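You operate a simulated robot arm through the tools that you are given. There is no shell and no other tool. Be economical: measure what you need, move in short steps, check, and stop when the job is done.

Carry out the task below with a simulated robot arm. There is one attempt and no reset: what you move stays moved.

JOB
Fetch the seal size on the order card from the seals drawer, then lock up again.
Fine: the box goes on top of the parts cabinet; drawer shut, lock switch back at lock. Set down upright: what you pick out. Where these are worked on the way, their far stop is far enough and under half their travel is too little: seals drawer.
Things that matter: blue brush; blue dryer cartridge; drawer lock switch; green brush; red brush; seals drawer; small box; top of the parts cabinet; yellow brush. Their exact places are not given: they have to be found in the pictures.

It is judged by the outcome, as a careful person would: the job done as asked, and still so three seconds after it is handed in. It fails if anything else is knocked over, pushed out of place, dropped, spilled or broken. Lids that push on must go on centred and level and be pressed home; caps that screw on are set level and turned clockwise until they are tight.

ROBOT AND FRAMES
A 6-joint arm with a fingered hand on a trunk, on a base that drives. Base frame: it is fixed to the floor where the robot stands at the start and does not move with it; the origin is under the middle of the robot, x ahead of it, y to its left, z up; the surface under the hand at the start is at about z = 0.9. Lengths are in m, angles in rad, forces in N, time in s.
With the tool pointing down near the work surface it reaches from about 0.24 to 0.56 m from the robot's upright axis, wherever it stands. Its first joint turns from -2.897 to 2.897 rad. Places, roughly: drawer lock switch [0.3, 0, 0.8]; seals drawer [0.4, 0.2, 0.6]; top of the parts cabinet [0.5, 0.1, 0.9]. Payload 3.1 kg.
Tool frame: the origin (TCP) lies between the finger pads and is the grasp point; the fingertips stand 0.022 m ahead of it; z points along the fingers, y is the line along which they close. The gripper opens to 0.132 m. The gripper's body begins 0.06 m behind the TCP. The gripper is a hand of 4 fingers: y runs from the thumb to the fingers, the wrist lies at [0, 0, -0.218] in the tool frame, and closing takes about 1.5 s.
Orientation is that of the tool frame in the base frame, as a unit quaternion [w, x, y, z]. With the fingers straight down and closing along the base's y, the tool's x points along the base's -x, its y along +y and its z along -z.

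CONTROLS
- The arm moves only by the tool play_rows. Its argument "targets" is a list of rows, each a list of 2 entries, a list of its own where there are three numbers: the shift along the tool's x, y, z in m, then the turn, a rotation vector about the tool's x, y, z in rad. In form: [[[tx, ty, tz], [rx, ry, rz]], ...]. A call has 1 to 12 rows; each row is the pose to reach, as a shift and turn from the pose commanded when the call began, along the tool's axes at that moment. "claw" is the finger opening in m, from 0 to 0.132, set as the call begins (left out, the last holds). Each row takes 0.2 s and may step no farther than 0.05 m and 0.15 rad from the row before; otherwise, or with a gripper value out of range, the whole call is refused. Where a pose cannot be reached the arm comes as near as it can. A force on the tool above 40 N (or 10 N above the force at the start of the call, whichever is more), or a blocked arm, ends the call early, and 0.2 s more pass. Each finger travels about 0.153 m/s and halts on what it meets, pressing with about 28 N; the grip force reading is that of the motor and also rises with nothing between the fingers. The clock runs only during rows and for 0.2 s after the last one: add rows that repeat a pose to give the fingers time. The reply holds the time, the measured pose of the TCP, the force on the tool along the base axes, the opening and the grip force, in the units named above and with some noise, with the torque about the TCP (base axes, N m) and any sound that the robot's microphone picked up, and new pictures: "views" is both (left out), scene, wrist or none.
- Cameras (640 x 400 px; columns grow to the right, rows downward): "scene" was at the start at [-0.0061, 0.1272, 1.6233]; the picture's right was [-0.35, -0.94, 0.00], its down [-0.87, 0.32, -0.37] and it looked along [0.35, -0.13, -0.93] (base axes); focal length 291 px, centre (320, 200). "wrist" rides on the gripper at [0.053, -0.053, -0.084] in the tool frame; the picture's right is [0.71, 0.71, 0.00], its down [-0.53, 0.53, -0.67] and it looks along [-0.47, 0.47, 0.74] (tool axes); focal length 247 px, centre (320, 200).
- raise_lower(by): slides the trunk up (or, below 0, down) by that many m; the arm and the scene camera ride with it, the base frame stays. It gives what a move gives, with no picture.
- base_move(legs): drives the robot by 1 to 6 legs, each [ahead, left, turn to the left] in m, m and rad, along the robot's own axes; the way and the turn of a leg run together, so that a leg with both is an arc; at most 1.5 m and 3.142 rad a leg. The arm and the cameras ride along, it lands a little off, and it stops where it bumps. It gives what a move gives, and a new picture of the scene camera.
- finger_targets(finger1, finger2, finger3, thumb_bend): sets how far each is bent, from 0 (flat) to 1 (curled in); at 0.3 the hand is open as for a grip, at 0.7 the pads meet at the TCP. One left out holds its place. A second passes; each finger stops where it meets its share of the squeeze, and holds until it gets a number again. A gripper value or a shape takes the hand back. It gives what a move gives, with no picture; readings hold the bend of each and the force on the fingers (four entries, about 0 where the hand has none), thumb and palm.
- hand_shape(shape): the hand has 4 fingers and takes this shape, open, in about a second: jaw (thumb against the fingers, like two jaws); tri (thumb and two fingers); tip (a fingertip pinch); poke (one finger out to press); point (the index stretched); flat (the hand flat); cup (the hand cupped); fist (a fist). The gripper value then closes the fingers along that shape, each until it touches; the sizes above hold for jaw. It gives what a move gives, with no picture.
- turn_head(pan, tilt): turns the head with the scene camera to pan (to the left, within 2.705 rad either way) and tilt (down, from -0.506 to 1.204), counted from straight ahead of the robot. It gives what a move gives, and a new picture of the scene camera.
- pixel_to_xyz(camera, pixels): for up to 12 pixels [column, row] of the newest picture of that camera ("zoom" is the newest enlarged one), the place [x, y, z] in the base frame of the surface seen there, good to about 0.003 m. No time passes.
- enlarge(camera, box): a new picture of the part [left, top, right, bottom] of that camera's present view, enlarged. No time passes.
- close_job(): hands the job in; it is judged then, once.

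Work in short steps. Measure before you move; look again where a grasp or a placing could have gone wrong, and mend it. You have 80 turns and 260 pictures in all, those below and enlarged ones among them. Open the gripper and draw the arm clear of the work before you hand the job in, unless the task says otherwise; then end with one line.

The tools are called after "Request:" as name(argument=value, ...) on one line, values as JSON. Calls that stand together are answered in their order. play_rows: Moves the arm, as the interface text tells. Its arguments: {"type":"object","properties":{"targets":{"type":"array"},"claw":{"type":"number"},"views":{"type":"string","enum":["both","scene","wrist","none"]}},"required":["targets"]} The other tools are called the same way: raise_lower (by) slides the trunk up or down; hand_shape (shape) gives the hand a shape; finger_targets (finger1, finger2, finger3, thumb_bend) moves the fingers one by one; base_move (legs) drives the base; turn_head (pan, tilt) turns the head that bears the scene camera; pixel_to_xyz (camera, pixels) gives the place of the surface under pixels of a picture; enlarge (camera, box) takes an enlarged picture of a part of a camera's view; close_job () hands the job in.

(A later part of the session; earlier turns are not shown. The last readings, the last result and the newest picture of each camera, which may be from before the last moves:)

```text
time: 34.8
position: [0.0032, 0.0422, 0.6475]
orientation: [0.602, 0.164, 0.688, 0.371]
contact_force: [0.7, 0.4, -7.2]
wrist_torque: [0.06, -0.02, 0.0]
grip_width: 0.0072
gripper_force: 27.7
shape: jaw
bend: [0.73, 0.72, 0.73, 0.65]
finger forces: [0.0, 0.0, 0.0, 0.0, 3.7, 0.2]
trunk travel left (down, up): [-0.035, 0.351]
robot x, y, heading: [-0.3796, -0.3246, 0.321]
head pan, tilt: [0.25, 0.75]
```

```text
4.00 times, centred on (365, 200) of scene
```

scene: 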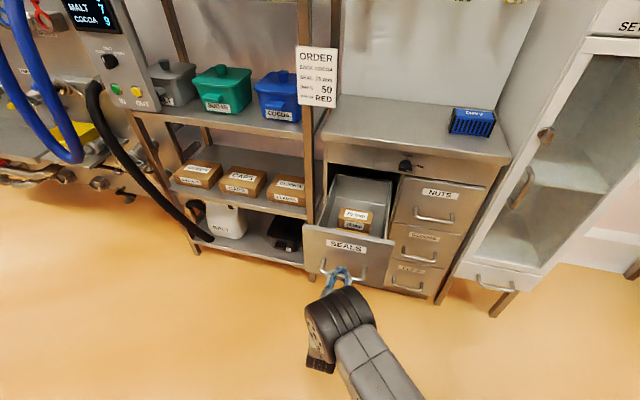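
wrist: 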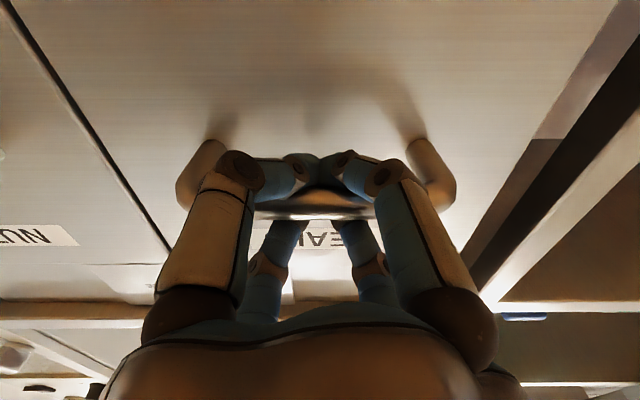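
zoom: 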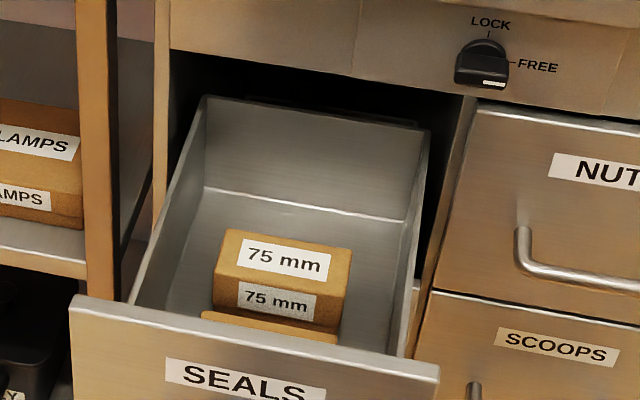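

The drawer is out about 0.28 m with a "75 mm" box visible plus another beneath or in front of it. I release the handle and back the hand away.

Request:
play_rows(claw=0.085, targets=[[[0, 0, 0], [0, 0, 0]], [[0, 0, 0], [0, 0, 0]], [[0, 0, 0], [0, 0, 0]], [[0, 0, 0], [0, 0, 0]], [[0, 0, -0.03], [0, 0, 0]], [[0, 0, -0.06], [0, 0, 0]]], views="wrist")

```text
time: 36.2
position: [-0.0531, 0.0218, 0.6489]
orientation: [0.602, 0.164, 0.688, 0.371]
contact_force: [0.0, 0.4, 0.2]
wrist_torque: [-0.01, 0.0, 0.02]
grip_width: 0.0848
gripper_force: 0.2
shape: jaw
bend: [0.3, 0.3, 0.3, 0.7]
finger forces: [0.0, 0.0, 0.1, 0.1, 0.0, 0.1]
trunk travel left (down, up): [-0.035, 0.351]
robot x, y, heading: [-0.3779, -0.3225, 0.324]
head pan, tilt: [0.25, 0.75]
```

wrist: 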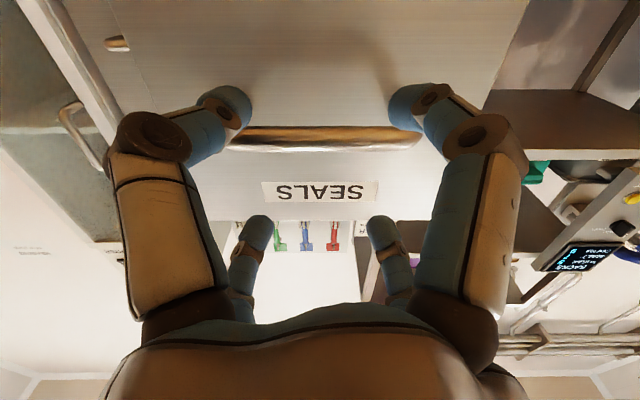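

I back 0.08 m, raise the trunk, and look into the drawer from higher.

Request:
base_move(legs=[[-0.08, 0, 0]])

Request:
raise_lower(by=0.35)

Request:
turn_head(pan=0.3, tilt=0.8)

Request:
enlarge(camera="scene", box=[270, 150, 380, 230])

```text
time: 37.2
position: [-0.1297, -0.002, 0.6484]
orientation: [0.602, 0.163, 0.688, 0.371]
contact_force: [-1.0, 0.3, -0.4]
wrist_torque: [-0.01, 0.0, -0.02]
grip_width: 0.0849
gripper_force: 0.0
shape: jaw
bend: [0.3, 0.3, 0.3, 0.7]
finger forces: [0.0, 0.0, 0.1, 0.0, 0.0, 0.0]
trunk travel left (down, up): [-0.035, 0.351]
robot x, y, heading: [-0.4562, -0.3499, 0.327]
head pan, tilt: [0.25, 0.75]
```

scene: 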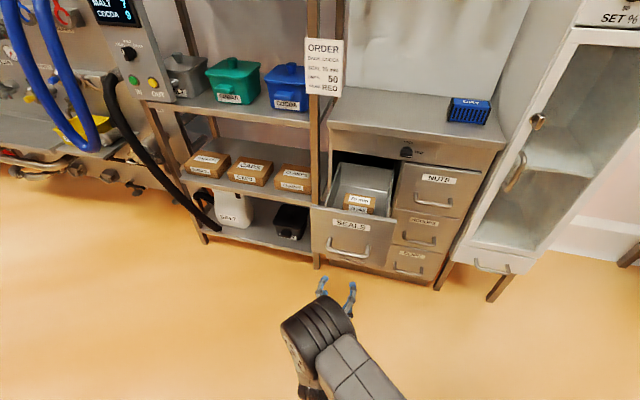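

```text
time: 40.6
position: [-0.13, -0.0025, 0.998]
orientation: [0.601, 0.163, 0.689, 0.371]
contact_force: [0.0, 0.6, -0.4]
wrist_torque: [-0.04, 0.01, -0.03]
grip_width: 0.0847
gripper_force: 0.2
shape: jaw
bend: [0.3, 0.3, 0.3, 0.7]
finger forces: [0.1, 0.0, 0.1, 0.0, 0.0, 0.0]
trunk travel left (down, up): [-0.385, 0.001]
robot x, y, heading: [-0.452, -0.349, 0.324]
head pan, tilt: [0.25, 0.75]
```

```text
time: 41.3
position: [-0.1291, -0.003, 0.9982]
orientation: [0.602, 0.163, 0.689, 0.37]
contact_force: [-0.2, 0.1, -0.6]
wrist_torque: [0.0, 0.0, 0.04]
grip_width: 0.0848
gripper_force: 0.2
shape: jaw
bend: [0.3, 0.3, 0.3, 0.7]
finger forces: [0.0, 0.0, 0.0, 0.0, 0.1, 0.1]
trunk travel left (down, up): [-0.385, 0.001]
robot x, y, heading: [-0.4551, -0.343, 0.325]
head pan, tilt: [0.3, 0.799]
```

scene: 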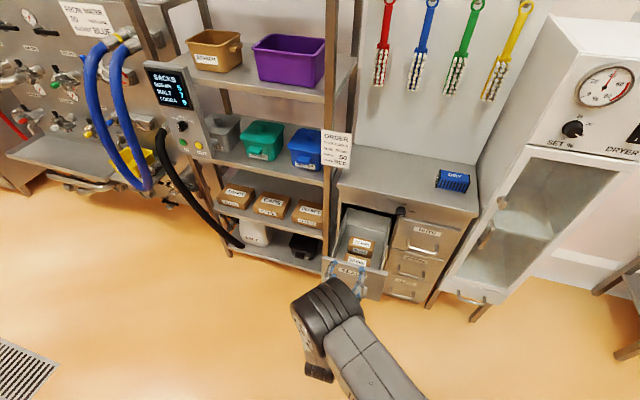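

```text
5.00 times, centred on (325, 190) of scene
```

zoom: 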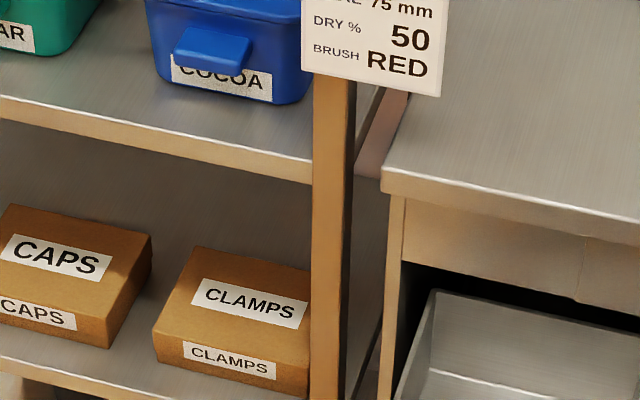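

I enlarge the drawer region around (360,245).

Request:
enlarge(camera="scene", box=[320, 200, 410, 290])

```text
4.44 times, centred on (365, 245) of scene
```

zoom: 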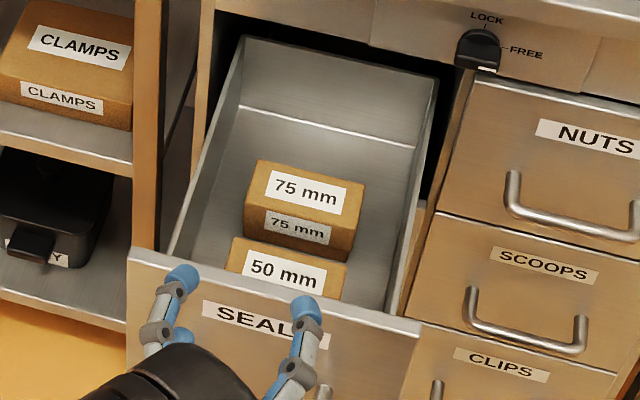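

Two boxes: 75 mm behind, 50 mm in front. I measure the 75 mm box, its neighbour and the drawer rims.

Request:
pixel_to_xyz(camera="zoom", pixels=[[258, 163], [362, 185], [352, 222], [248, 202], [305, 190], [245, 235], [352, 250], [240, 242], [345, 265], [190, 180], [420, 190], [270, 270]])

Request:
pixel_to_xyz(camera="zoom", pixels=[[240, 45], [435, 85], [135, 250], [415, 325], [260, 130], [300, 143], [285, 150], [390, 250]])

```text
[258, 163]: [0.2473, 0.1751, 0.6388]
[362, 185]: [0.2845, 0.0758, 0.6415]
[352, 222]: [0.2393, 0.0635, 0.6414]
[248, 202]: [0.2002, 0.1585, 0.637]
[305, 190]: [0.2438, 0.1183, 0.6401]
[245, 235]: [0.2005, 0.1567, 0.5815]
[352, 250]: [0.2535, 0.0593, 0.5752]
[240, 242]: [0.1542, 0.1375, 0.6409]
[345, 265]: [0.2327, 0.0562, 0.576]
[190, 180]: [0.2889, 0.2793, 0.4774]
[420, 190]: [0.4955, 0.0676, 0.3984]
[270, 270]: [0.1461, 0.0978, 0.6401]
```

```text
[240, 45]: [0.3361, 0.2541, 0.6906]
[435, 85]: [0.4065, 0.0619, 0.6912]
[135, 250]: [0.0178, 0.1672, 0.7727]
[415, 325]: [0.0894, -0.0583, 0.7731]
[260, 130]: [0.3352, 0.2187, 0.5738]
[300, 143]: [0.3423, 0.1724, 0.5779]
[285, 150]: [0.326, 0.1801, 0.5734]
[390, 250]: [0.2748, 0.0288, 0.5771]
```

The 75 mm box is about 0.105 × 0.05 × 0.064, centred at (0.243, 0.118), top z 0.64, with ~0.05 m gaps around. I turn the hand to point straight down (rotation vector (0.614, 1.483, −0.614)) and raise it 0.1 m.

Request:
play_rows(claw=0.132, targets=[[[-0.006, 0.006, 0], [0.051, 0.124, -0.051]], [[-0.012, 0.012, 0], [0.102, 0.247, -0.102]], [[-0.018, 0.018, 0], [0.154, 0.371, -0.154]], [[-0.024, 0.024, 0], [0.205, 0.494, -0.205]], [[-0.03, 0.03, 0], [0.256, 0.618, -0.256]], [[-0.036, 0.036, 0], [0.307, 0.742, -0.307]], [[-0.042, 0.042, 0], [0.358, 0.865, -0.358]], [[-0.048, 0.048, 0], [0.409, 0.989, -0.409]], [[-0.054, 0.054, 0], [0.461, 1.112, -0.461]], [[-0.06, 0.06, 0], [0.512, 1.236, -0.512]], [[-0.066, 0.066, 0], [0.563, 1.359, -0.563]], [[-0.07, 0.07, 0], [0.614, 1.483, -0.614]]], views="none")

Request:
turn_head(pan=0.5, tilt=1.1)

```text
time: 43.9
position: [-0.1274, -0.0024, 1.0966]
orientation: [-0.002, -0.16, 0.987, 0.0]
contact_force: [-0.3, -0.5, 0.3]
wrist_torque: [0.02, 0.04, 0.0]
grip_width: 0.132
gripper_force: 0.0
shape: jaw
bend: [0.3, 0.3, 0.3, 0.3]
finger forces: [0.0, 0.1, 0.0, 0.0, 0.0, 0.0]
out of reach, approached as far as the arm can: row 9
trunk travel left (down, up): [-0.385, 0.001]
robot x, y, heading: [-0.4533, -0.3443, 0.322]
head pan, tilt: [0.3, 0.799]
```

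```text
time: 44.7
position: [-0.1284, -0.0035, 1.0972]
orientation: [0.001, -0.158, 0.987, 0.0]
contact_force: [0.1, -0.1, 0.1]
wrist_torque: [0.03, 0.01, 0.02]
grip_width: 0.1319
gripper_force: 0.1
shape: jaw
bend: [0.3, 0.3, 0.3, 0.3]
finger forces: [0.0, 0.0, 0.0, 0.0, 0.1, 0.1]
trunk travel left (down, up): [-0.385, 0.001]
robot x, y, heading: [-0.4559, -0.3452, 0.32]
head pan, tilt: [0.499, 1.1]
```

scene: 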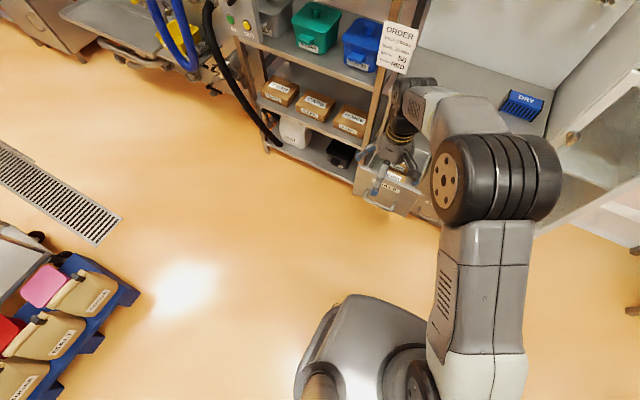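

Pointing down. I measure the robot's base outline to know the clearance to the drawer.

Request:
pixel_to_xyz(camera="scene", pixels=[[350, 300], [420, 320], [300, 370], [330, 320], [340, 350], [415, 345], [360, 297]])

```text
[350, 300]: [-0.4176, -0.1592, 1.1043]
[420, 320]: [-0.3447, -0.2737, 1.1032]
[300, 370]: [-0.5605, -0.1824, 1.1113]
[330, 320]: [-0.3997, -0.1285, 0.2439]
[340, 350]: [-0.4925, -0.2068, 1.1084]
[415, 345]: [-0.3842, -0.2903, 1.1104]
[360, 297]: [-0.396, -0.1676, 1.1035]
```

The torso footprint is about ±0.13 ahead and ±0.19 sideways, so I stand at the drawer's right side, clear by ~45 mm.

Request:
base_move(legs=[[0, -0.135, 0], [0.44, 0, 0]])

Request:
turn_head(pan=0.75, tilt=1.1)

```text
time: 48.3
position: [0.3372, 0.0064, 1.0971]
orientation: [-0.001, -0.158, 0.987, 0.0]
contact_force: [-0.3, 0.4, -0.5]
wrist_torque: [-0.02, 0.0, -0.02]
grip_width: 0.1315
gripper_force: 0.0
shape: jaw
bend: [0.3, 0.3, 0.3, 0.3]
finger forces: [0.1, 0.0, 0.0, 0.0, 0.0, 0.0]
trunk travel left (down, up): [-0.385, 0.001]
robot x, y, heading: [0.0131, -0.3353, 0.319]
head pan, tilt: [0.499, 1.1]
```

scene: 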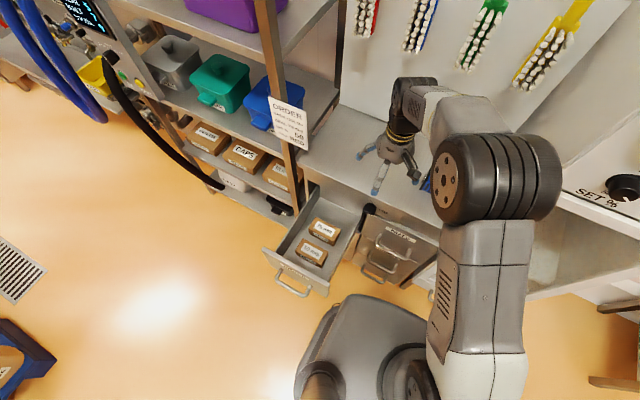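

```text
time: 49.0
position: [0.3373, 0.0062, 1.096]
orientation: [-0.001, -0.158, 0.987, 0.0]
contact_force: [-0.2, 0.6, 0.2]
wrist_torque: [-0.02, 0.01, -0.01]
grip_width: 0.1319
gripper_force: 0.0
shape: jaw
bend: [0.3, 0.3, 0.3, 0.3]
finger forces: [0.0, 0.0, 0.0, 0.0, 0.0, 0.0]
trunk travel left (down, up): [-0.385, 0.001]
robot x, y, heading: [0.0111, -0.3356, 0.319]
head pan, tilt: [0.75, 1.1]
```

scene: 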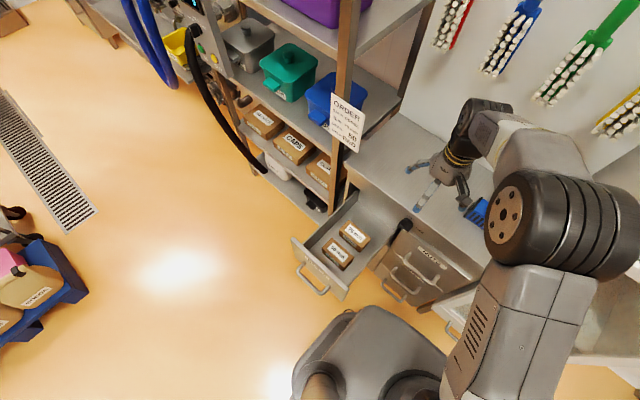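

The drawer is in good view, robot beside it. I measure the 75 mm box again from here.

Request:
enlarge(camera="scene", box=[290, 180, 420, 310])

```text
3.08 times, centred on (355, 245) of scene
```

zoom: 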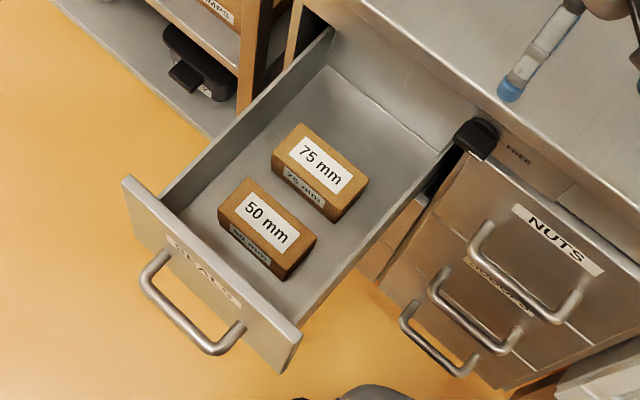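

Request:
pixel_to_xyz(camera="zoom", pixels=[[298, 126], [365, 178], [340, 206], [275, 152], [320, 166], [248, 182], [313, 235], [275, 165], [340, 218], [255, 60], [420, 165], [125, 185]])

```text
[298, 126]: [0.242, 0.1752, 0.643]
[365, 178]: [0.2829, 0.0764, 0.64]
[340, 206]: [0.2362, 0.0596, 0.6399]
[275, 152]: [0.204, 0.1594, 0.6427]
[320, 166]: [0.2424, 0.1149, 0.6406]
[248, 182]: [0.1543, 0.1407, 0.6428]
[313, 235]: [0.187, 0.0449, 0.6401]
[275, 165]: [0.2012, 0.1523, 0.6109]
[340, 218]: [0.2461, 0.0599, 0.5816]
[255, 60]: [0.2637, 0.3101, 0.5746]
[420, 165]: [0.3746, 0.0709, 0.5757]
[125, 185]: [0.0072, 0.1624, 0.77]
```

Box centre confirmed at (0.2415, 0.118), top 0.641. I move above it, then bend fingers 1 and 3 individually to find which pair lies along the drawer's depth.

Request:
play_rows(targets=[[[0.014, 0.034, 0], [0, 0, 0]], [[0.028, 0.068, 0], [0, 0, 0]], [[0.042, 0.102, 0], [0, 0, 0]], [[0.056, 0.136, 0], [0, 0, 0]], [[0.056, 0.136, 0], [0, 0, 0]]], views="none")

Request:
finger_targets(finger1=0.5, finger3=0.5, finger2=0.3, thumb_bend=0.3)

Request:
play_rows(targets=[[[0, 0, 0], [0, 0, 0]]], views="both")

```text
time: 50.2
position: [0.2425, 0.1176, 1.097]
orientation: [-0.001, -0.158, 0.987, 0.0]
contact_force: [1.1, 0.5, -0.9]
wrist_torque: [0.02, -0.03, 0.0]
grip_width: 0.1318
gripper_force: 0.1
shape: jaw
bend: [0.3, 0.3, 0.3, 0.3]
finger forces: [0.0, 0.0, 0.1, 0.0, 0.0, 0.0]
trunk travel left (down, up): [-0.385, 0.001]
robot x, y, heading: [0.009, -0.3356, 0.318]
head pan, tilt: [0.75, 1.1]
```

```text
time: 51.2
position: [0.2416, 0.1179, 1.0969]
orientation: [-0.001, -0.158, 0.987, 0.0]
contact_force: [0.3, -0.5, -0.1]
wrist_torque: [-0.01, 0.01, 0.03]
grip_width: 0.068
gripper_force: 0.0
shape: fingers
bend: [0.5, 0.3, 0.5, 0.3]
finger forces: [0.0, 0.1, 0.1, 0.0, 0.1, 0.0]
trunk travel left (down, up): [-0.385, 0.001]
robot x, y, heading: [0.0119, -0.3344, 0.317]
head pan, tilt: [0.75, 1.1]
```

```text
time: 51.6
position: [0.2422, 0.119, 1.097]
orientation: [-0.001, -0.158, 0.987, 0.0]
contact_force: [0.9, -0.8, -0.4]
wrist_torque: [-0.02, -0.01, 0.03]
grip_width: 0.0679
gripper_force: 0.1
shape: fingers
bend: [0.5, 0.3, 0.5, 0.3]
finger forces: [0.0, 0.0, 0.0, 0.0, 0.0, 0.0]
trunk travel left (down, up): [-0.385, 0.001]
robot x, y, heading: [0.0073, -0.338, 0.317]
head pan, tilt: [0.75, 1.1]
```

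scene: 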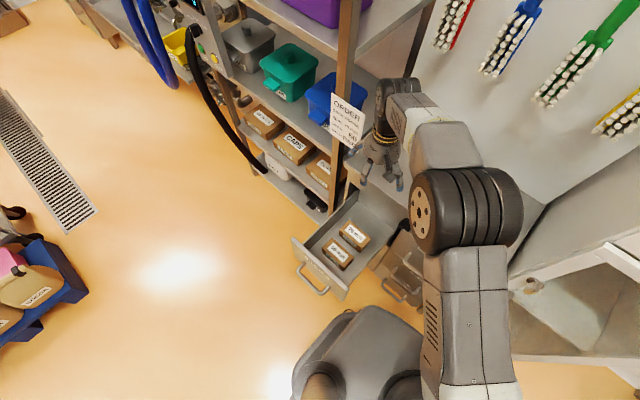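
wrist: 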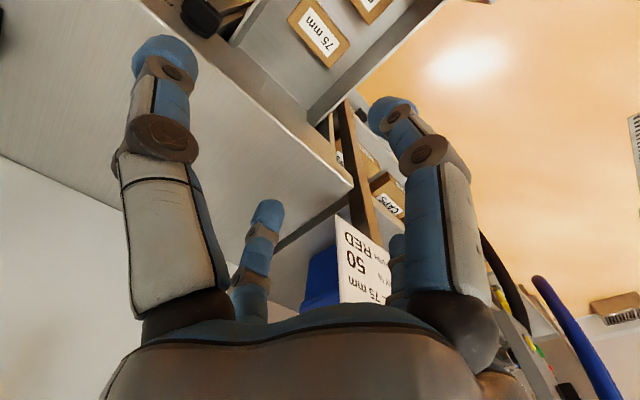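

Fingers 1 and 3 are the pair along the drawer depth (0.068 m apart now), ideal for the 0.05 m side. Before lowering I check where the elbow and forearm are relative to the cabinet.

Request:
pixel_to_xyz(camera="scene", pixels=[[420, 85], [440, 130], [465, 150], [500, 180], [518, 215], [470, 240], [505, 350], [398, 185], [360, 150], [365, 180]])

```text
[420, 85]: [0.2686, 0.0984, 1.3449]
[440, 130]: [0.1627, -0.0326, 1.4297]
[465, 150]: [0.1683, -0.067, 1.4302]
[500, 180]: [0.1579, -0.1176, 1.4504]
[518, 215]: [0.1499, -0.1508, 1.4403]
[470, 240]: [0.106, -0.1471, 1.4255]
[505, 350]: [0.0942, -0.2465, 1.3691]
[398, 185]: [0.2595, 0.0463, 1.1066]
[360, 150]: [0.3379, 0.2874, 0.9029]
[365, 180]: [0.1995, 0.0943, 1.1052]
```

All arm links stay clear of the cabinet front. I lower the trunk 0.37 m to just above the boxes and look.

Request:
raise_lower(by=-0.37)

Request:
play_rows(targets=[[[0, 0, 0], [0, 0, 0]]], views="both")

```text
time: 55.2
position: [0.2424, 0.118, 0.7268]
orientation: [0.0, -0.158, 0.987, 0.0]
contact_force: [-0.4, 0.2, -0.2]
wrist_torque: [0.03, 0.04, 0.01]
grip_width: 0.0679
gripper_force: 0.1
shape: fingers
bend: [0.5, 0.3, 0.5, 0.3]
finger forces: [0.0, 0.1, 0.0, 0.1, 0.1, 0.0]
trunk travel left (down, up): [-0.015, 0.371]
robot x, y, heading: [0.0101, -0.3334, 0.318]
head pan, tilt: [0.75, 1.1]
```

```text
time: 55.6
position: [0.2425, 0.1182, 0.7272]
orientation: [0.0, -0.158, 0.987, 0.0]
contact_force: [-0.1, -0.2, -0.2]
wrist_torque: [-0.02, 0.01, -0.01]
grip_width: 0.0682
gripper_force: 0.0
shape: fingers
bend: [0.5, 0.3, 0.5, 0.3]
finger forces: [0.1, 0.0, 0.0, 0.0, 0.0, 0.0]
trunk travel left (down, up): [-0.015, 0.371]
robot x, y, heading: [0.011, -0.336, 0.318]
head pan, tilt: [0.75, 1.1]
```

scene: 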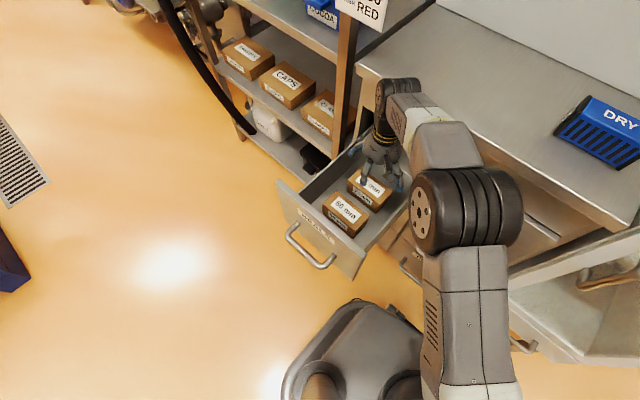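
wrist: 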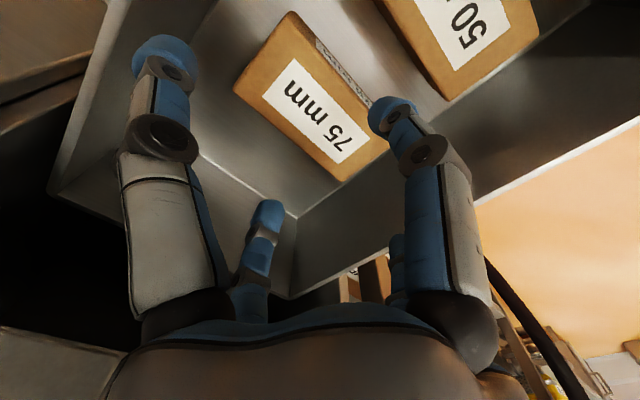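

I check the alignment of the 75 mm box using the wrist picture.

Request:
pixel_to_xyz(camera="wrist", pixels=[[291, 16], [236, 85], [340, 178], [385, 150], [310, 100], [392, 10], [390, 115]])

```text
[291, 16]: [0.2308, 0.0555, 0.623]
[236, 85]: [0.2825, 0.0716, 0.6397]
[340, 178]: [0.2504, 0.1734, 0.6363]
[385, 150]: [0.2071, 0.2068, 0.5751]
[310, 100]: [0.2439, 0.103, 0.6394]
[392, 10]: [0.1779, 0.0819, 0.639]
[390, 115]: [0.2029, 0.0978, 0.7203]
```

Aligned within ~2 mm. I descend 0.103 m so the fingertips reach about 40 mm below the box top.

Request:
play_rows(targets=[[[0, -0.001, 0.03], [0, 0, 0]], [[0, -0.001, 0.06], [0, 0, 0]], [[0, -0.001, 0.08], [0, 0, 0]], [[0, -0.001, 0.093], [0, 0, 0]], [[0, -0.001, 0.103], [0, 0, 0]], [[0, -0.001, 0.103], [0, 0, 0]]], views="both")

```text
time: 57.0
position: [0.2416, 0.117, 0.6228]
orientation: [-0.001, -0.158, 0.987, 0.0]
contact_force: [0.1, 1.0, -0.1]
wrist_torque: [0.04, 0.04, -0.03]
grip_width: 0.068
gripper_force: 0.4
shape: fingers
bend: [0.5, 0.3, 0.5, 0.3]
finger forces: [0.1, 0.4, 0.0, 0.0, 0.1, 0.0]
trunk travel left (down, up): [-0.015, 0.371]
robot x, y, heading: [0.0124, -0.3363, 0.317]
head pan, tilt: [0.75, 1.1]
```

scene: 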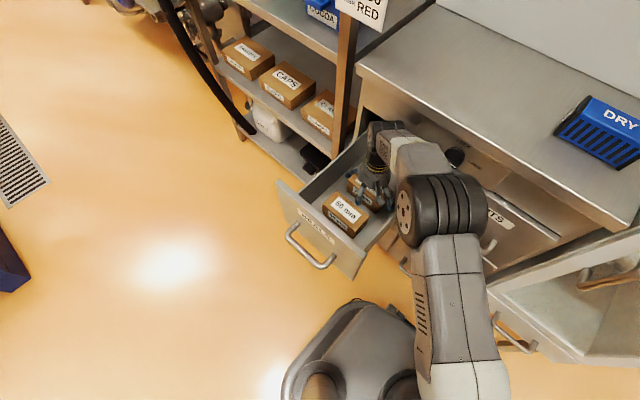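
wrist: 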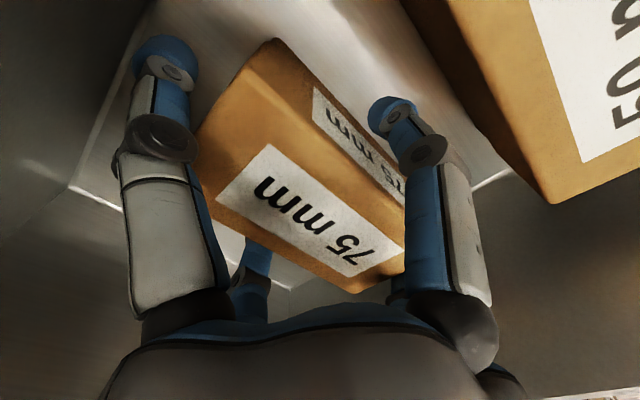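

No contact and the fingers straddle the box. I close fingers 1 and 3 on its faces, then the end fingers gently.

Request:
finger_targets(finger1=0.75, finger3=0.75)

Request:
finger_targets(finger2=0.45, thumb_bend=0.45)

Request:
play_rows(targets=[[[0, 0, -0.01], [0, 0, 0]], [[0, 0, -0.02], [0, 0, 0]], [[0, 0, -0.035], [0, 0, 0]], [[0, 0, -0.05], [0, 0, 0]]], views="both")

```text
time: 58.0
position: [0.2415, 0.116, 0.6243]
orientation: [-0.001, -0.158, 0.987, 0.0]
contact_force: [0.9, -0.1, -0.5]
wrist_torque: [0.02, -0.01, 0.0]
grip_width: 0.0651
gripper_force: 7.8
shape: fingers
bend: [0.54, 0.3, 0.54, 0.3]
finger forces: [7.5, 0.4, 7.7, 0.0, 0.0, 0.0]
trunk travel left (down, up): [-0.015, 0.371]
robot x, y, heading: [0.0119, -0.339, 0.32]
head pan, tilt: [0.75, 1.1]
```

```text
time: 59.0
position: [0.2417, 0.1173, 0.6243]
orientation: [-0.001, -0.158, 0.987, 0.0]
contact_force: [1.1, -1.3, 3.4]
wrist_torque: [0.14, 0.02, -0.04]
grip_width: 0.0575
gripper_force: 25.2
shape: fingers
bend: [0.54, 0.32, 0.54, 0.39]
finger forces: [7.4, 14.5, 7.5, 0.1, 21.4, 0.1]
trunk travel left (down, up): [-0.015, 0.371]
robot x, y, heading: [0.0083, -0.336, 0.316]
head pan, tilt: [0.75, 1.1]
```

```text
time: 60.0
position: [0.2433, 0.1161, 0.674]
orientation: [-0.001, -0.158, 0.987, 0.0]
contact_force: [-0.6, -0.7, -1.3]
wrist_torque: [0.0, 0.0, 0.0]
grip_width: 0.0573
gripper_force: 25.3
shape: fingers
bend: [0.54, 0.32, 0.54, 0.39]
finger forces: [7.4, 14.5, 7.4, 0.1, 20.5, 0.0]
trunk travel left (down, up): [-0.015, 0.371]
robot x, y, heading: [0.0107, -0.3352, 0.314]
head pan, tilt: [0.75, 1.1]
```

scene: 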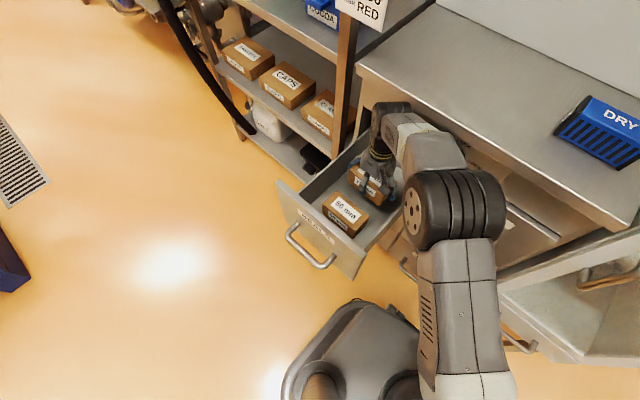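
wrist: 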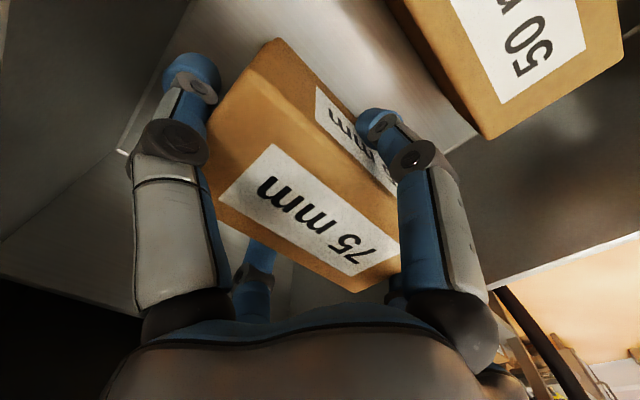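

The box is held and clear of the drawer floor. I raise the trunk fully, then check the free space on the cabinet top.

Request:
raise_lower(by=0.37)

Request:
turn_head(pan=0.5, tilt=0.95)

```text
time: 63.6
position: [0.2424, 0.1174, 1.0434]
orientation: [-0.001, -0.158, 0.987, 0.0]
contact_force: [-0.2, -0.7, -2.4]
wrist_torque: [-0.02, 0.03, 0.02]
grip_width: 0.0571
gripper_force: 25.1
shape: fingers
bend: [0.54, 0.32, 0.54, 0.39]
finger forces: [7.4, 14.6, 7.6, 0.0, 20.6, 0.0]
trunk travel left (down, up): [-0.385, 0.001]
robot x, y, heading: [0.0082, -0.3347, 0.319]
head pan, tilt: [0.75, 1.1]
```

```text
time: 64.4
position: [0.2439, 0.1172, 1.0434]
orientation: [-0.001, -0.159, 0.987, 0.0]
contact_force: [-0.3, -0.1, -1.5]
wrist_torque: [-0.01, 0.05, -0.02]
grip_width: 0.0573
gripper_force: 24.5
shape: fingers
bend: [0.54, 0.32, 0.54, 0.39]
finger forces: [7.4, 14.6, 7.5, 0.0, 20.6, 0.0]
trunk travel left (down, up): [-0.385, 0.001]
robot x, y, heading: [0.0063, -0.3379, 0.32]
head pan, tilt: [0.499, 0.949]
```

scene: 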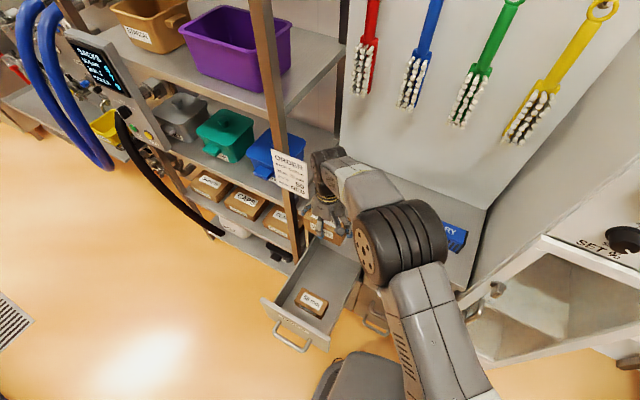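

I measure the cartridge and the brush ends to keep clear of them.

Request:
pixel_to_xyz(camera="scene", pixels=[[452, 238], [462, 232], [455, 250], [362, 95], [408, 105], [460, 125], [480, 205], [420, 185]])

```text
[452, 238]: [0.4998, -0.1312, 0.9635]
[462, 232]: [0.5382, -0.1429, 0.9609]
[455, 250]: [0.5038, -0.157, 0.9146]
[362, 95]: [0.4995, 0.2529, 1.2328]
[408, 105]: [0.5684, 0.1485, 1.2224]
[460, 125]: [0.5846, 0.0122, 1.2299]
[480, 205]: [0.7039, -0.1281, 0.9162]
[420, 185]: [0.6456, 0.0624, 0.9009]
```

The target spot on the top (around f 0.42, near (0.395, 0.137)) is free. I drive 0.10 m forward with the box held 0.09 m above the top.

Request:
base_move(legs=[[0.1, 0, 0]])

Request:
play_rows(targets=[[[-0.02, -0.01, 0], [0, 0, 0]], [[-0.04, -0.02, 0.01], [0, 0, 0]], [[-0.05, -0.03, 0.03], [0, 0, 0]], [[-0.05, -0.03, 0.05], [0, 0, 0]], [[-0.05, -0.03, 0.07], [0, 0, 0]], [[-0.05, -0.03, 0.08], [0, 0, 0]], [[-0.05, -0.03, 0.08], [0, 0, 0]]], views="both")

```text
time: 65.5
position: [0.3381, 0.1498, 1.0431]
orientation: [-0.001, -0.159, 0.987, 0.0]
contact_force: [0.9, 0.0, -2.0]
wrist_torque: [-0.03, 0.0, -0.01]
grip_width: 0.0569
gripper_force: 25.2
shape: fingers
bend: [0.54, 0.32, 0.54, 0.39]
finger forces: [7.4, 14.7, 7.5, 0.0, 20.4, 0.0]
trunk travel left (down, up): [-0.385, 0.001]
robot x, y, heading: [0.1069, -0.3054, 0.318]
head pan, tilt: [0.499, 0.949]
```

scene: 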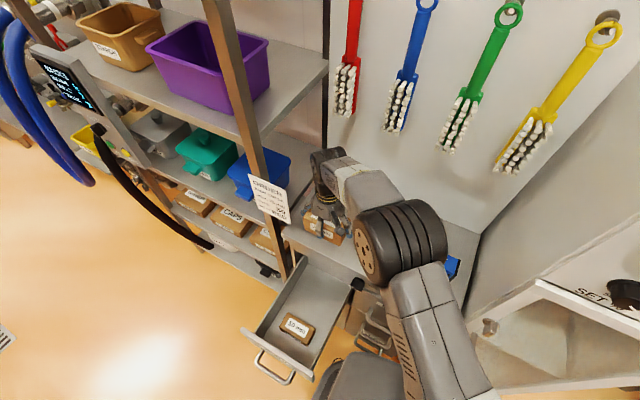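

```text
time: 67.1
position: [0.3938, 0.1369, 0.9628]
orientation: [0.0, -0.159, 0.987, 0.0]
contact_force: [0.4, 0.5, -0.3]
wrist_torque: [0.01, -0.02, 0.0]
grip_width: 0.0571
gripper_force: 24.8
shape: fingers
bend: [0.54, 0.32, 0.54, 0.39]
finger forces: [7.4, 14.6, 7.5, 0.0, 20.6, 0.0]
trunk travel left (down, up): [-0.385, 0.001]
robot x, y, heading: [0.1052, -0.3066, 0.315]
head pan, tilt: [0.499, 0.949]
```

scene: 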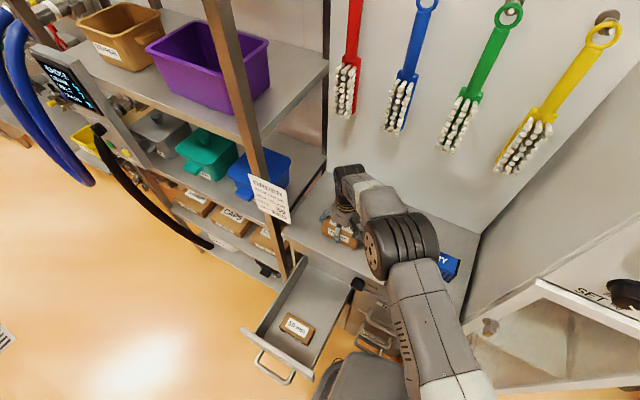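
wrist: 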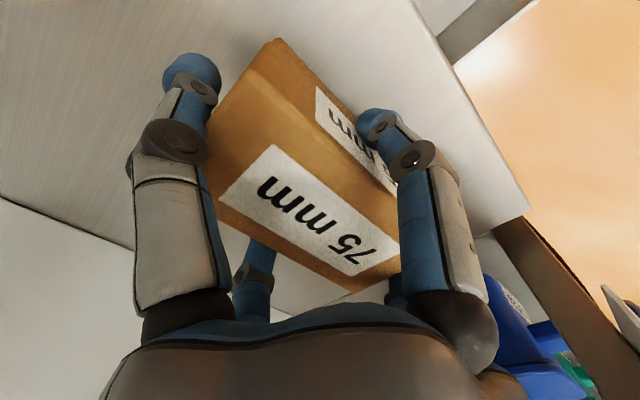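

About 13 mm remain to the top. I descend in small steps.

Request:
play_rows(targets=[[[0, 0, 0.004], [0, 0, 0]], [[0, 0, 0.008], [0, 0, 0]], [[0, 0, 0.0105], [0, 0, 0]], [[0, 0, 0.012], [0, 0, 0]], [[0, 0, 0.012], [0, 0, 0]]], views="none")

```text
time: 68.3
position: [0.3951, 0.1365, 0.951]
orientation: [-0.001, -0.159, 0.987, 0.0]
contact_force: [-0.2, -0.3, -1.3]
wrist_torque: [0.0, 0.04, -0.03]
grip_width: 0.0568
gripper_force: 24.9
shape: fingers
bend: [0.54, 0.32, 0.54, 0.39]
finger forces: [7.4, 14.7, 7.5, 0.1, 20.5, 0.1]
trunk travel left (down, up): [-0.385, 0.001]
robot x, y, heading: [0.1075, -0.3052, 0.318]
head pan, tilt: [0.499, 0.949]
```

No contact yet (force −1.3 N, just the box's weight). I go a few mm further.

Request:
play_rows(targets=[[[0, 0, 0.0015], [0, 0, 0]], [[0, 0, 0.003], [0, 0, 0]]], views="none")

Request:
play_rows(targets=[[[0, 0, 0.001], [0, 0, 0]], [[0, 0, 0.001], [0, 0, 0]]], views="wrist")

```text
time: 68.9
position: [0.3947, 0.1349, 0.9499]
orientation: [0.001, -0.159, 0.987, 0.001]
contact_force: [1.0, -0.2, 7.6]
wrist_torque: [0.07, 0.04, -0.02]
grip_width: 0.057
gripper_force: 24.7
shape: fingers
bend: [0.54, 0.32, 0.54, 0.39]
finger forces: [7.5, 15.0, 7.7, 0.0, 21.3, 0.0]
trunk travel left (down, up): [-0.385, 0.001]
robot x, y, heading: [0.1057, -0.3067, 0.318]
head pan, tilt: [0.499, 0.949]
```

```text
time: 69.5
position: [0.3943, 0.1355, 0.949]
orientation: [0.001, -0.159, 0.987, 0.001]
contact_force: [1.6, 1.3, 17.2]
wrist_torque: [0.0, 0.05, 0.0]
grip_width: 0.0566
gripper_force: 25.9
shape: fingers
bend: [0.54, 0.31, 0.54, 0.4]
finger forces: [7.8, 15.5, 8.1, 0.1, 21.5, 0.0]
trunk travel left (down, up): [-0.385, 0.001]
robot x, y, heading: [0.1016, -0.3009, 0.324]
head pan, tilt: [0.499, 0.949]
```

wrist: 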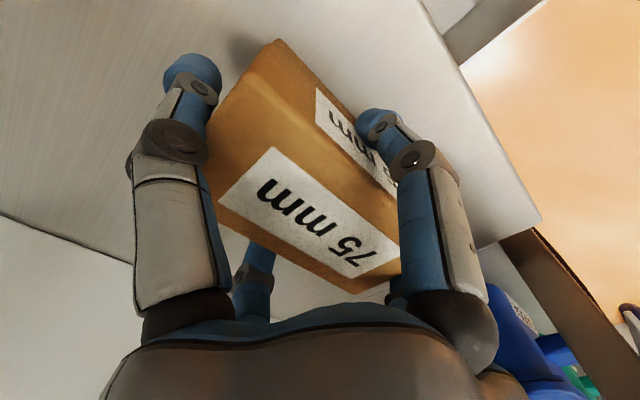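

The box rests on the top (17 N upward). I ease up 2 mm, then open the fingers: the end pair first, then the side pair.

Request:
play_rows(targets=[[[0, 0, -0.0015], [0, 0, 0]]], views="none")

Request:
finger_targets(finger2=0.25, thumb_bend=0.25)

Request:
finger_targets(finger1=0.42, finger3=0.42)

Request:
play_rows(targets=[[[0, 0, -0.02], [0, 0, 0]], [[0, 0, -0.05], [0, 0, 0]], [[0, 0, -0.09], [0, 0, 0]]], views="both")

```text
time: 69.9
position: [0.3939, 0.1343, 0.9495]
orientation: [0.0, -0.159, 0.987, 0.001]
contact_force: [3.1, 3.6, 12.9]
wrist_torque: [0.06, 0.03, 0.04]
grip_width: 0.0569
gripper_force: 24.9
shape: fingers
bend: [0.55, 0.31, 0.54, 0.4]
finger forces: [7.4, 15.2, 8.6, 0.0, 20.6, 0.0]
trunk travel left (down, up): [-0.385, 0.001]
robot x, y, heading: [0.1046, -0.304, 0.317]
head pan, tilt: [0.499, 0.949]
```

```text
time: 70.9
position: [0.3935, 0.1353, 0.9488]
orientation: [-0.001, -0.159, 0.987, 0.0]
contact_force: [0.1, 0.6, 4.6]
wrist_torque: [0.06, -0.02, -0.03]
grip_width: 0.0691
gripper_force: 8.6
shape: fingers
bend: [0.54, 0.25, 0.53, 0.25]
finger forces: [8.7, 0.0, 8.4, 0.0, 0.0, 0.1]
trunk travel left (down, up): [-0.385, 0.001]
robot x, y, heading: [0.1024, -0.3018, 0.317]
head pan, tilt: [0.499, 0.949]
```

```text
time: 71.9
position: [0.3939, 0.1364, 0.9498]
orientation: [-0.001, -0.159, 0.987, 0.001]
contact_force: [0.0, 0.1, 1.0]
wrist_torque: [-0.03, 0.01, 0.0]
grip_width: 0.0791
gripper_force: 0.1
shape: fingers
bend: [0.42, 0.25, 0.42, 0.25]
finger forces: [0.0, 0.0, 0.0, 0.0, 0.1, 0.0]
trunk travel left (down, up): [-0.385, 0.001]
robot x, y, heading: [0.1046, -0.3044, 0.316]
head pan, tilt: [0.499, 0.949]
```

```text
time: 72.7
position: [0.3936, 0.1355, 1.0396]
orientation: [-0.001, -0.159, 0.987, 0.0]
contact_force: [0.1, -0.1, 0.5]
wrist_torque: [0.0, -0.03, 0.0]
grip_width: 0.0793
gripper_force: 0.1
shape: fingers
bend: [0.42, 0.25, 0.42, 0.25]
finger forces: [0.1, 0.0, 0.0, 0.0, 0.0, 0.0]
trunk travel left (down, up): [-0.385, 0.001]
robot x, y, heading: [0.105, -0.3078, 0.318]
head pan, tilt: [0.499, 0.949]
```

scene: 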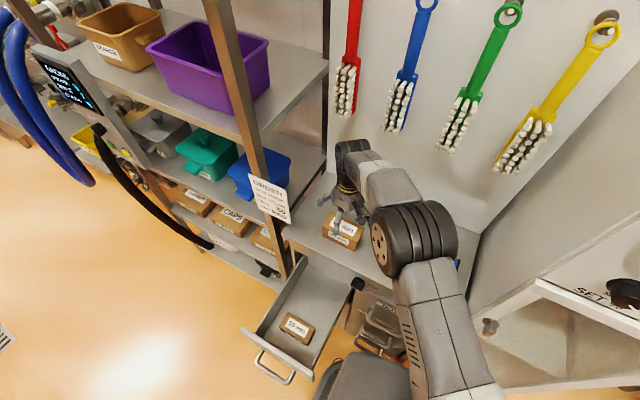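
wrist: 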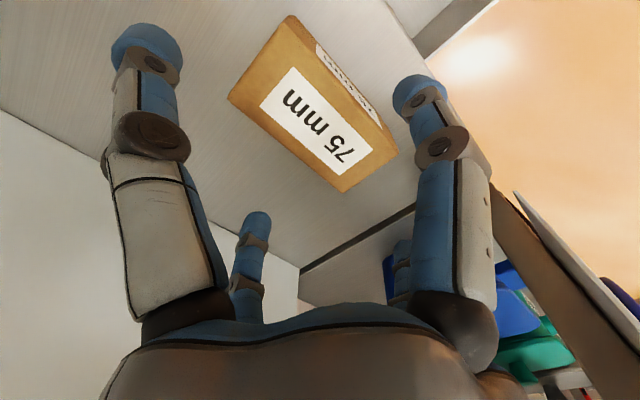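

The 75 mm box stands upright on the cabinet top at about (0.394, 0.136). Now I back away from the cabinet to shut the drawer.

Request:
base_move(legs=[[-0.54, 0, 0], [0, 0.135, 0]])

Request:
hand_shape(shape="jaw")

Request:
play_rows(claw=0.0, targets=[[[0, -0.01, 0], [0, -0.143, 0]], [[0, -0.02, 0], [0, -0.286, 0]], [[0, -0.03, 0], [0, -0.428, 0]], [[0, -0.04, 0], [0, -0.571, 0]], [[0, -0.05, 0], [0, -0.714, 0]], [[0, -0.06, 0], [0, -0.857, 0]], [[0, -0.07, 0], [0, -1.0, 0]], [[0, -0.08, 0], [0, -1.142, 0]], [[0, -0.09, 0], [0, -1.285, 0]], [[0, -0.1, 0], [0, -1.428, 0]], [[0, -0.107, 0], [0, -1.571, 0]], [[0, -0.107, 0], [0, -1.571, 0]]], views="scene")

```text
time: 76.7
position: [-0.1609, 0.0951, 1.0384]
orientation: [-0.001, -0.159, 0.987, 0.0]
contact_force: [-0.8, 0.4, 0.8]
wrist_torque: [-0.01, 0.01, 0.02]
grip_width: 0.0792
gripper_force: 0.1
shape: fingers
bend: [0.42, 0.25, 0.42, 0.25]
finger forces: [0.1, 0.1, 0.0, 0.1, 0.1, 0.0]
trunk travel left (down, up): [-0.385, 0.001]
robot x, y, heading: [-0.4552, -0.3445, 0.32]
head pan, tilt: [0.499, 0.949]
```

scene: 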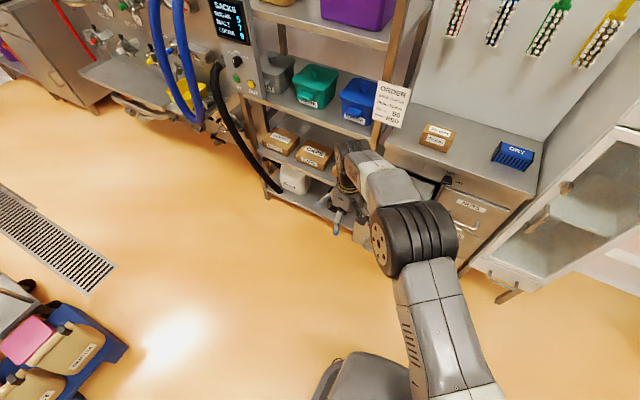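

```text
time: 77.6
position: [-0.1603, 0.0943, 1.0387]
orientation: [0.0, -0.16, 0.987, 0.0]
contact_force: [0.3, -0.7, 0.2]
wrist_torque: [0.03, 0.0, 0.0]
grip_width: 0.1323
gripper_force: 0.0
shape: jaw
bend: [0.3, 0.3, 0.3, 0.3]
finger forces: [0.1, 0.0, 0.1, 0.0, 0.1, 0.0]
trunk travel left (down, up): [-0.385, 0.001]
robot x, y, heading: [-0.4491, -0.344, 0.321]
head pan, tilt: [0.499, 0.949]
```

```text
time: 80.2
position: [-0.1259, -0.006, 1.0384]
orientation: [0.698, -0.112, 0.698, 0.112]
contact_force: [0.1, -0.5, 0.8]
wrist_torque: [-0.04, -0.03, 0.0]
grip_width: 0.0
gripper_force: 27.5
shape: jaw
bend: [0.7, 0.7, 0.7, 0.7]
finger forces: [0.1, 0.1, 0.1, 0.0, 0.0, 0.0]
trunk travel left (down, up): [-0.385, 0.001]
robot x, y, heading: [-0.4471, -0.3453, 0.318]
head pan, tilt: [0.499, 0.949]
```

scene: 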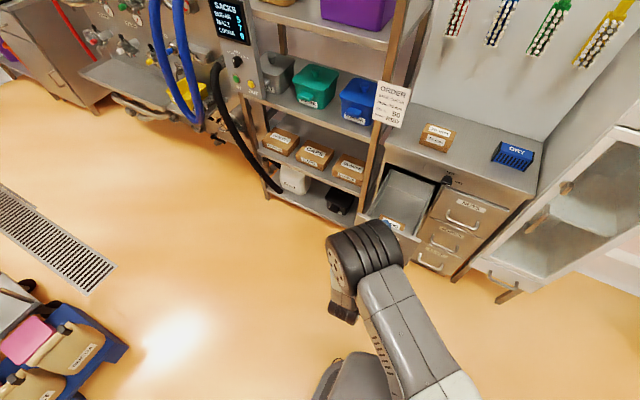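

The hand is centred on the drawer (lateral 0.034). I lower the trunk 0.32 m so the closed fingertips face the panel above the handle, then drive forward to push.

Request:
raise_lower(by=-0.32)

Request:
base_move(legs=[[0.12, 0, 0]])

Request:
enlarge(camera="wrist", box=[0, 0, 640, 400])

```text
time: 83.4
position: [-0.1272, -0.0064, 0.7178]
orientation: [0.698, -0.113, 0.698, 0.113]
contact_force: [0.1, -0.4, -1.4]
wrist_torque: [0.0, -0.01, 0.0]
grip_width: 0.0002
gripper_force: 28.0
shape: jaw
bend: [0.7, 0.7, 0.7, 0.7]
finger forces: [0.0, 0.0, 0.0, 0.0, 0.0, 0.0]
trunk travel left (down, up): [-0.065, 0.321]
robot x, y, heading: [-0.447, -0.3486, 0.317]
head pan, tilt: [0.499, 0.949]
```

```text
time: 84.7
position: [-0.0128, 0.0318, 0.7177]
orientation: [0.698, -0.112, 0.699, 0.112]
contact_force: [0.0, 0.1, -0.3]
wrist_torque: [0.03, 0.01, -0.01]
grip_width: 0.0001
gripper_force: 27.8
shape: jaw
bend: [0.7, 0.7, 0.7, 0.7]
finger forces: [0.0, 0.0, 0.0, 0.0, 0.0, 0.0]
trunk travel left (down, up): [-0.065, 0.321]
robot x, y, heading: [-0.3354, -0.3101, 0.32]
head pan, tilt: [0.499, 0.949]
```

scene: 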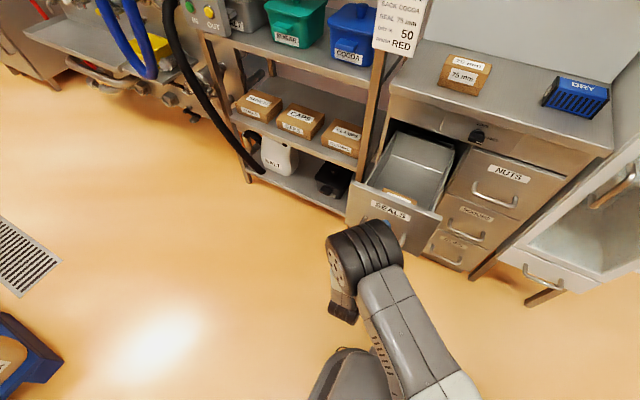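

```text
1.00 times, centred on (320, 200) of wrist (not enlarged: the box is as wide or as high as the picture)
```

zoom: 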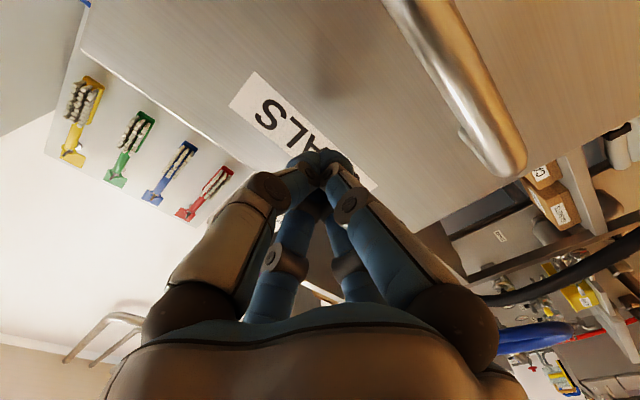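

Fingertips are ~40 mm from the SEALS panel, above the bar. I drive 0.29 m ahead to push the drawer most of the way.

Request:
base_move(legs=[[0.15, 0, 0], [0.14, 0, 0]])

```text
time: 87.0
position: [0.2618, 0.1239, 0.7172]
orientation: [0.697, -0.113, 0.699, 0.113]
contact_force: [0.0, 0.6, 1.7]
wrist_torque: [0.0, -0.02, 0.02]
grip_width: 0.0
gripper_force: 28.3
shape: jaw
bend: [0.7, 0.7, 0.7, 0.7]
finger forces: [0.1, 0.1, 0.0, 0.0, 0.0, 0.0]
trunk travel left (down, up): [-0.065, 0.321]
robot x, y, heading: [-0.0568, -0.2167, 0.325]
head pan, tilt: [0.499, 0.949]
```

scene: 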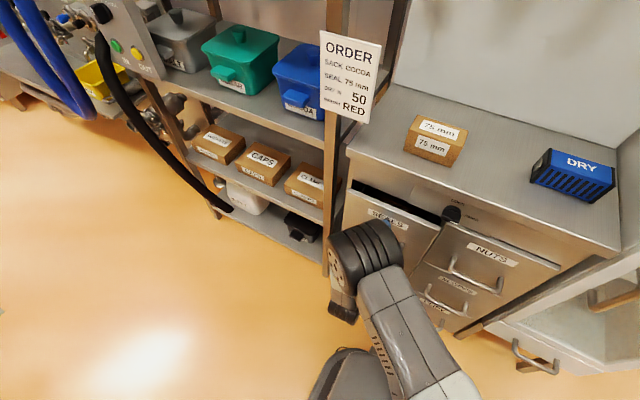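

Nearly shut. I push the remaining ~40 mm with the arm until it meets resistance.

Request:
play_rows(targets=[[[0, 0, 0.012], [0, 0, 0]], [[0, 0, 0.024], [0, 0, 0]], [[0, 0, 0.032], [0, 0, 0]], [[0, 0, 0.038], [0, 0, 0]], [[0, 0, 0.042], [0, 0, 0]], [[0, 0, 0.046], [0, 0, 0]], [[0, 0, 0.05], [0, 0, 0]]], views="scene")

Request:
enlarge(camera="scene", box=[330, 160, 490, 260])

```text
time: 88.0
position: [0.2922, 0.1348, 0.7177]
orientation: [0.697, -0.117, 0.699, 0.113]
contact_force: [-20.3, -9.2, 5.1]
wrist_torque: [0.02, -0.16, -0.04]
grip_width: 0.0
gripper_force: 27.9
shape: jaw
bend: [0.7, 0.7, 0.7, 0.7]
finger forces: [0.0, 0.0, 0.0, 0.0, 0.1, 0.0]
trunk travel left (down, up): [-0.065, 0.321]
robot x, y, heading: [-0.0612, -0.2164, 0.321]
head pan, tilt: [0.499, 0.949]
stopped in row 5: the force on the tool passed its limit at 46 N (the readings are from after the stop); the commanded pose is now the measured one
```

scene: 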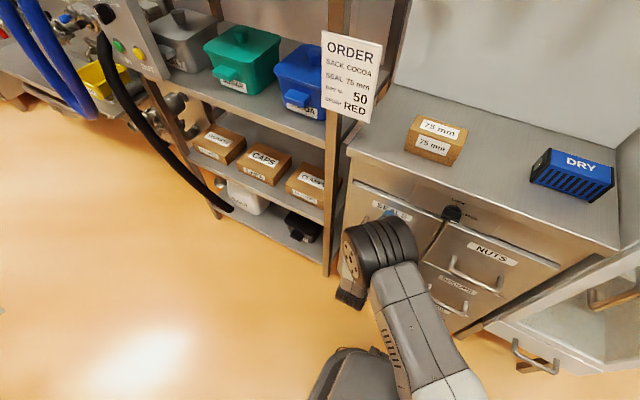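

```text
4.00 times, centred on (410, 210) of scene
```

zoom: 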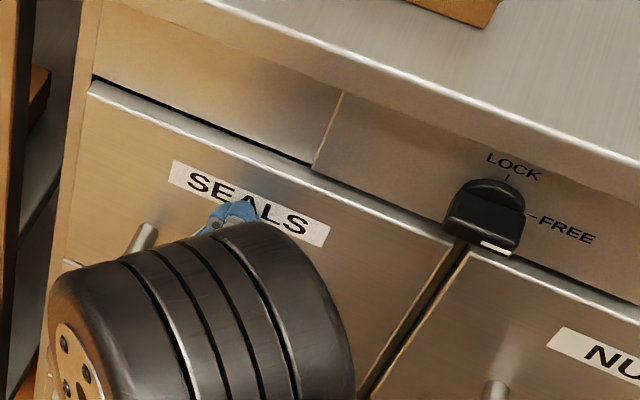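

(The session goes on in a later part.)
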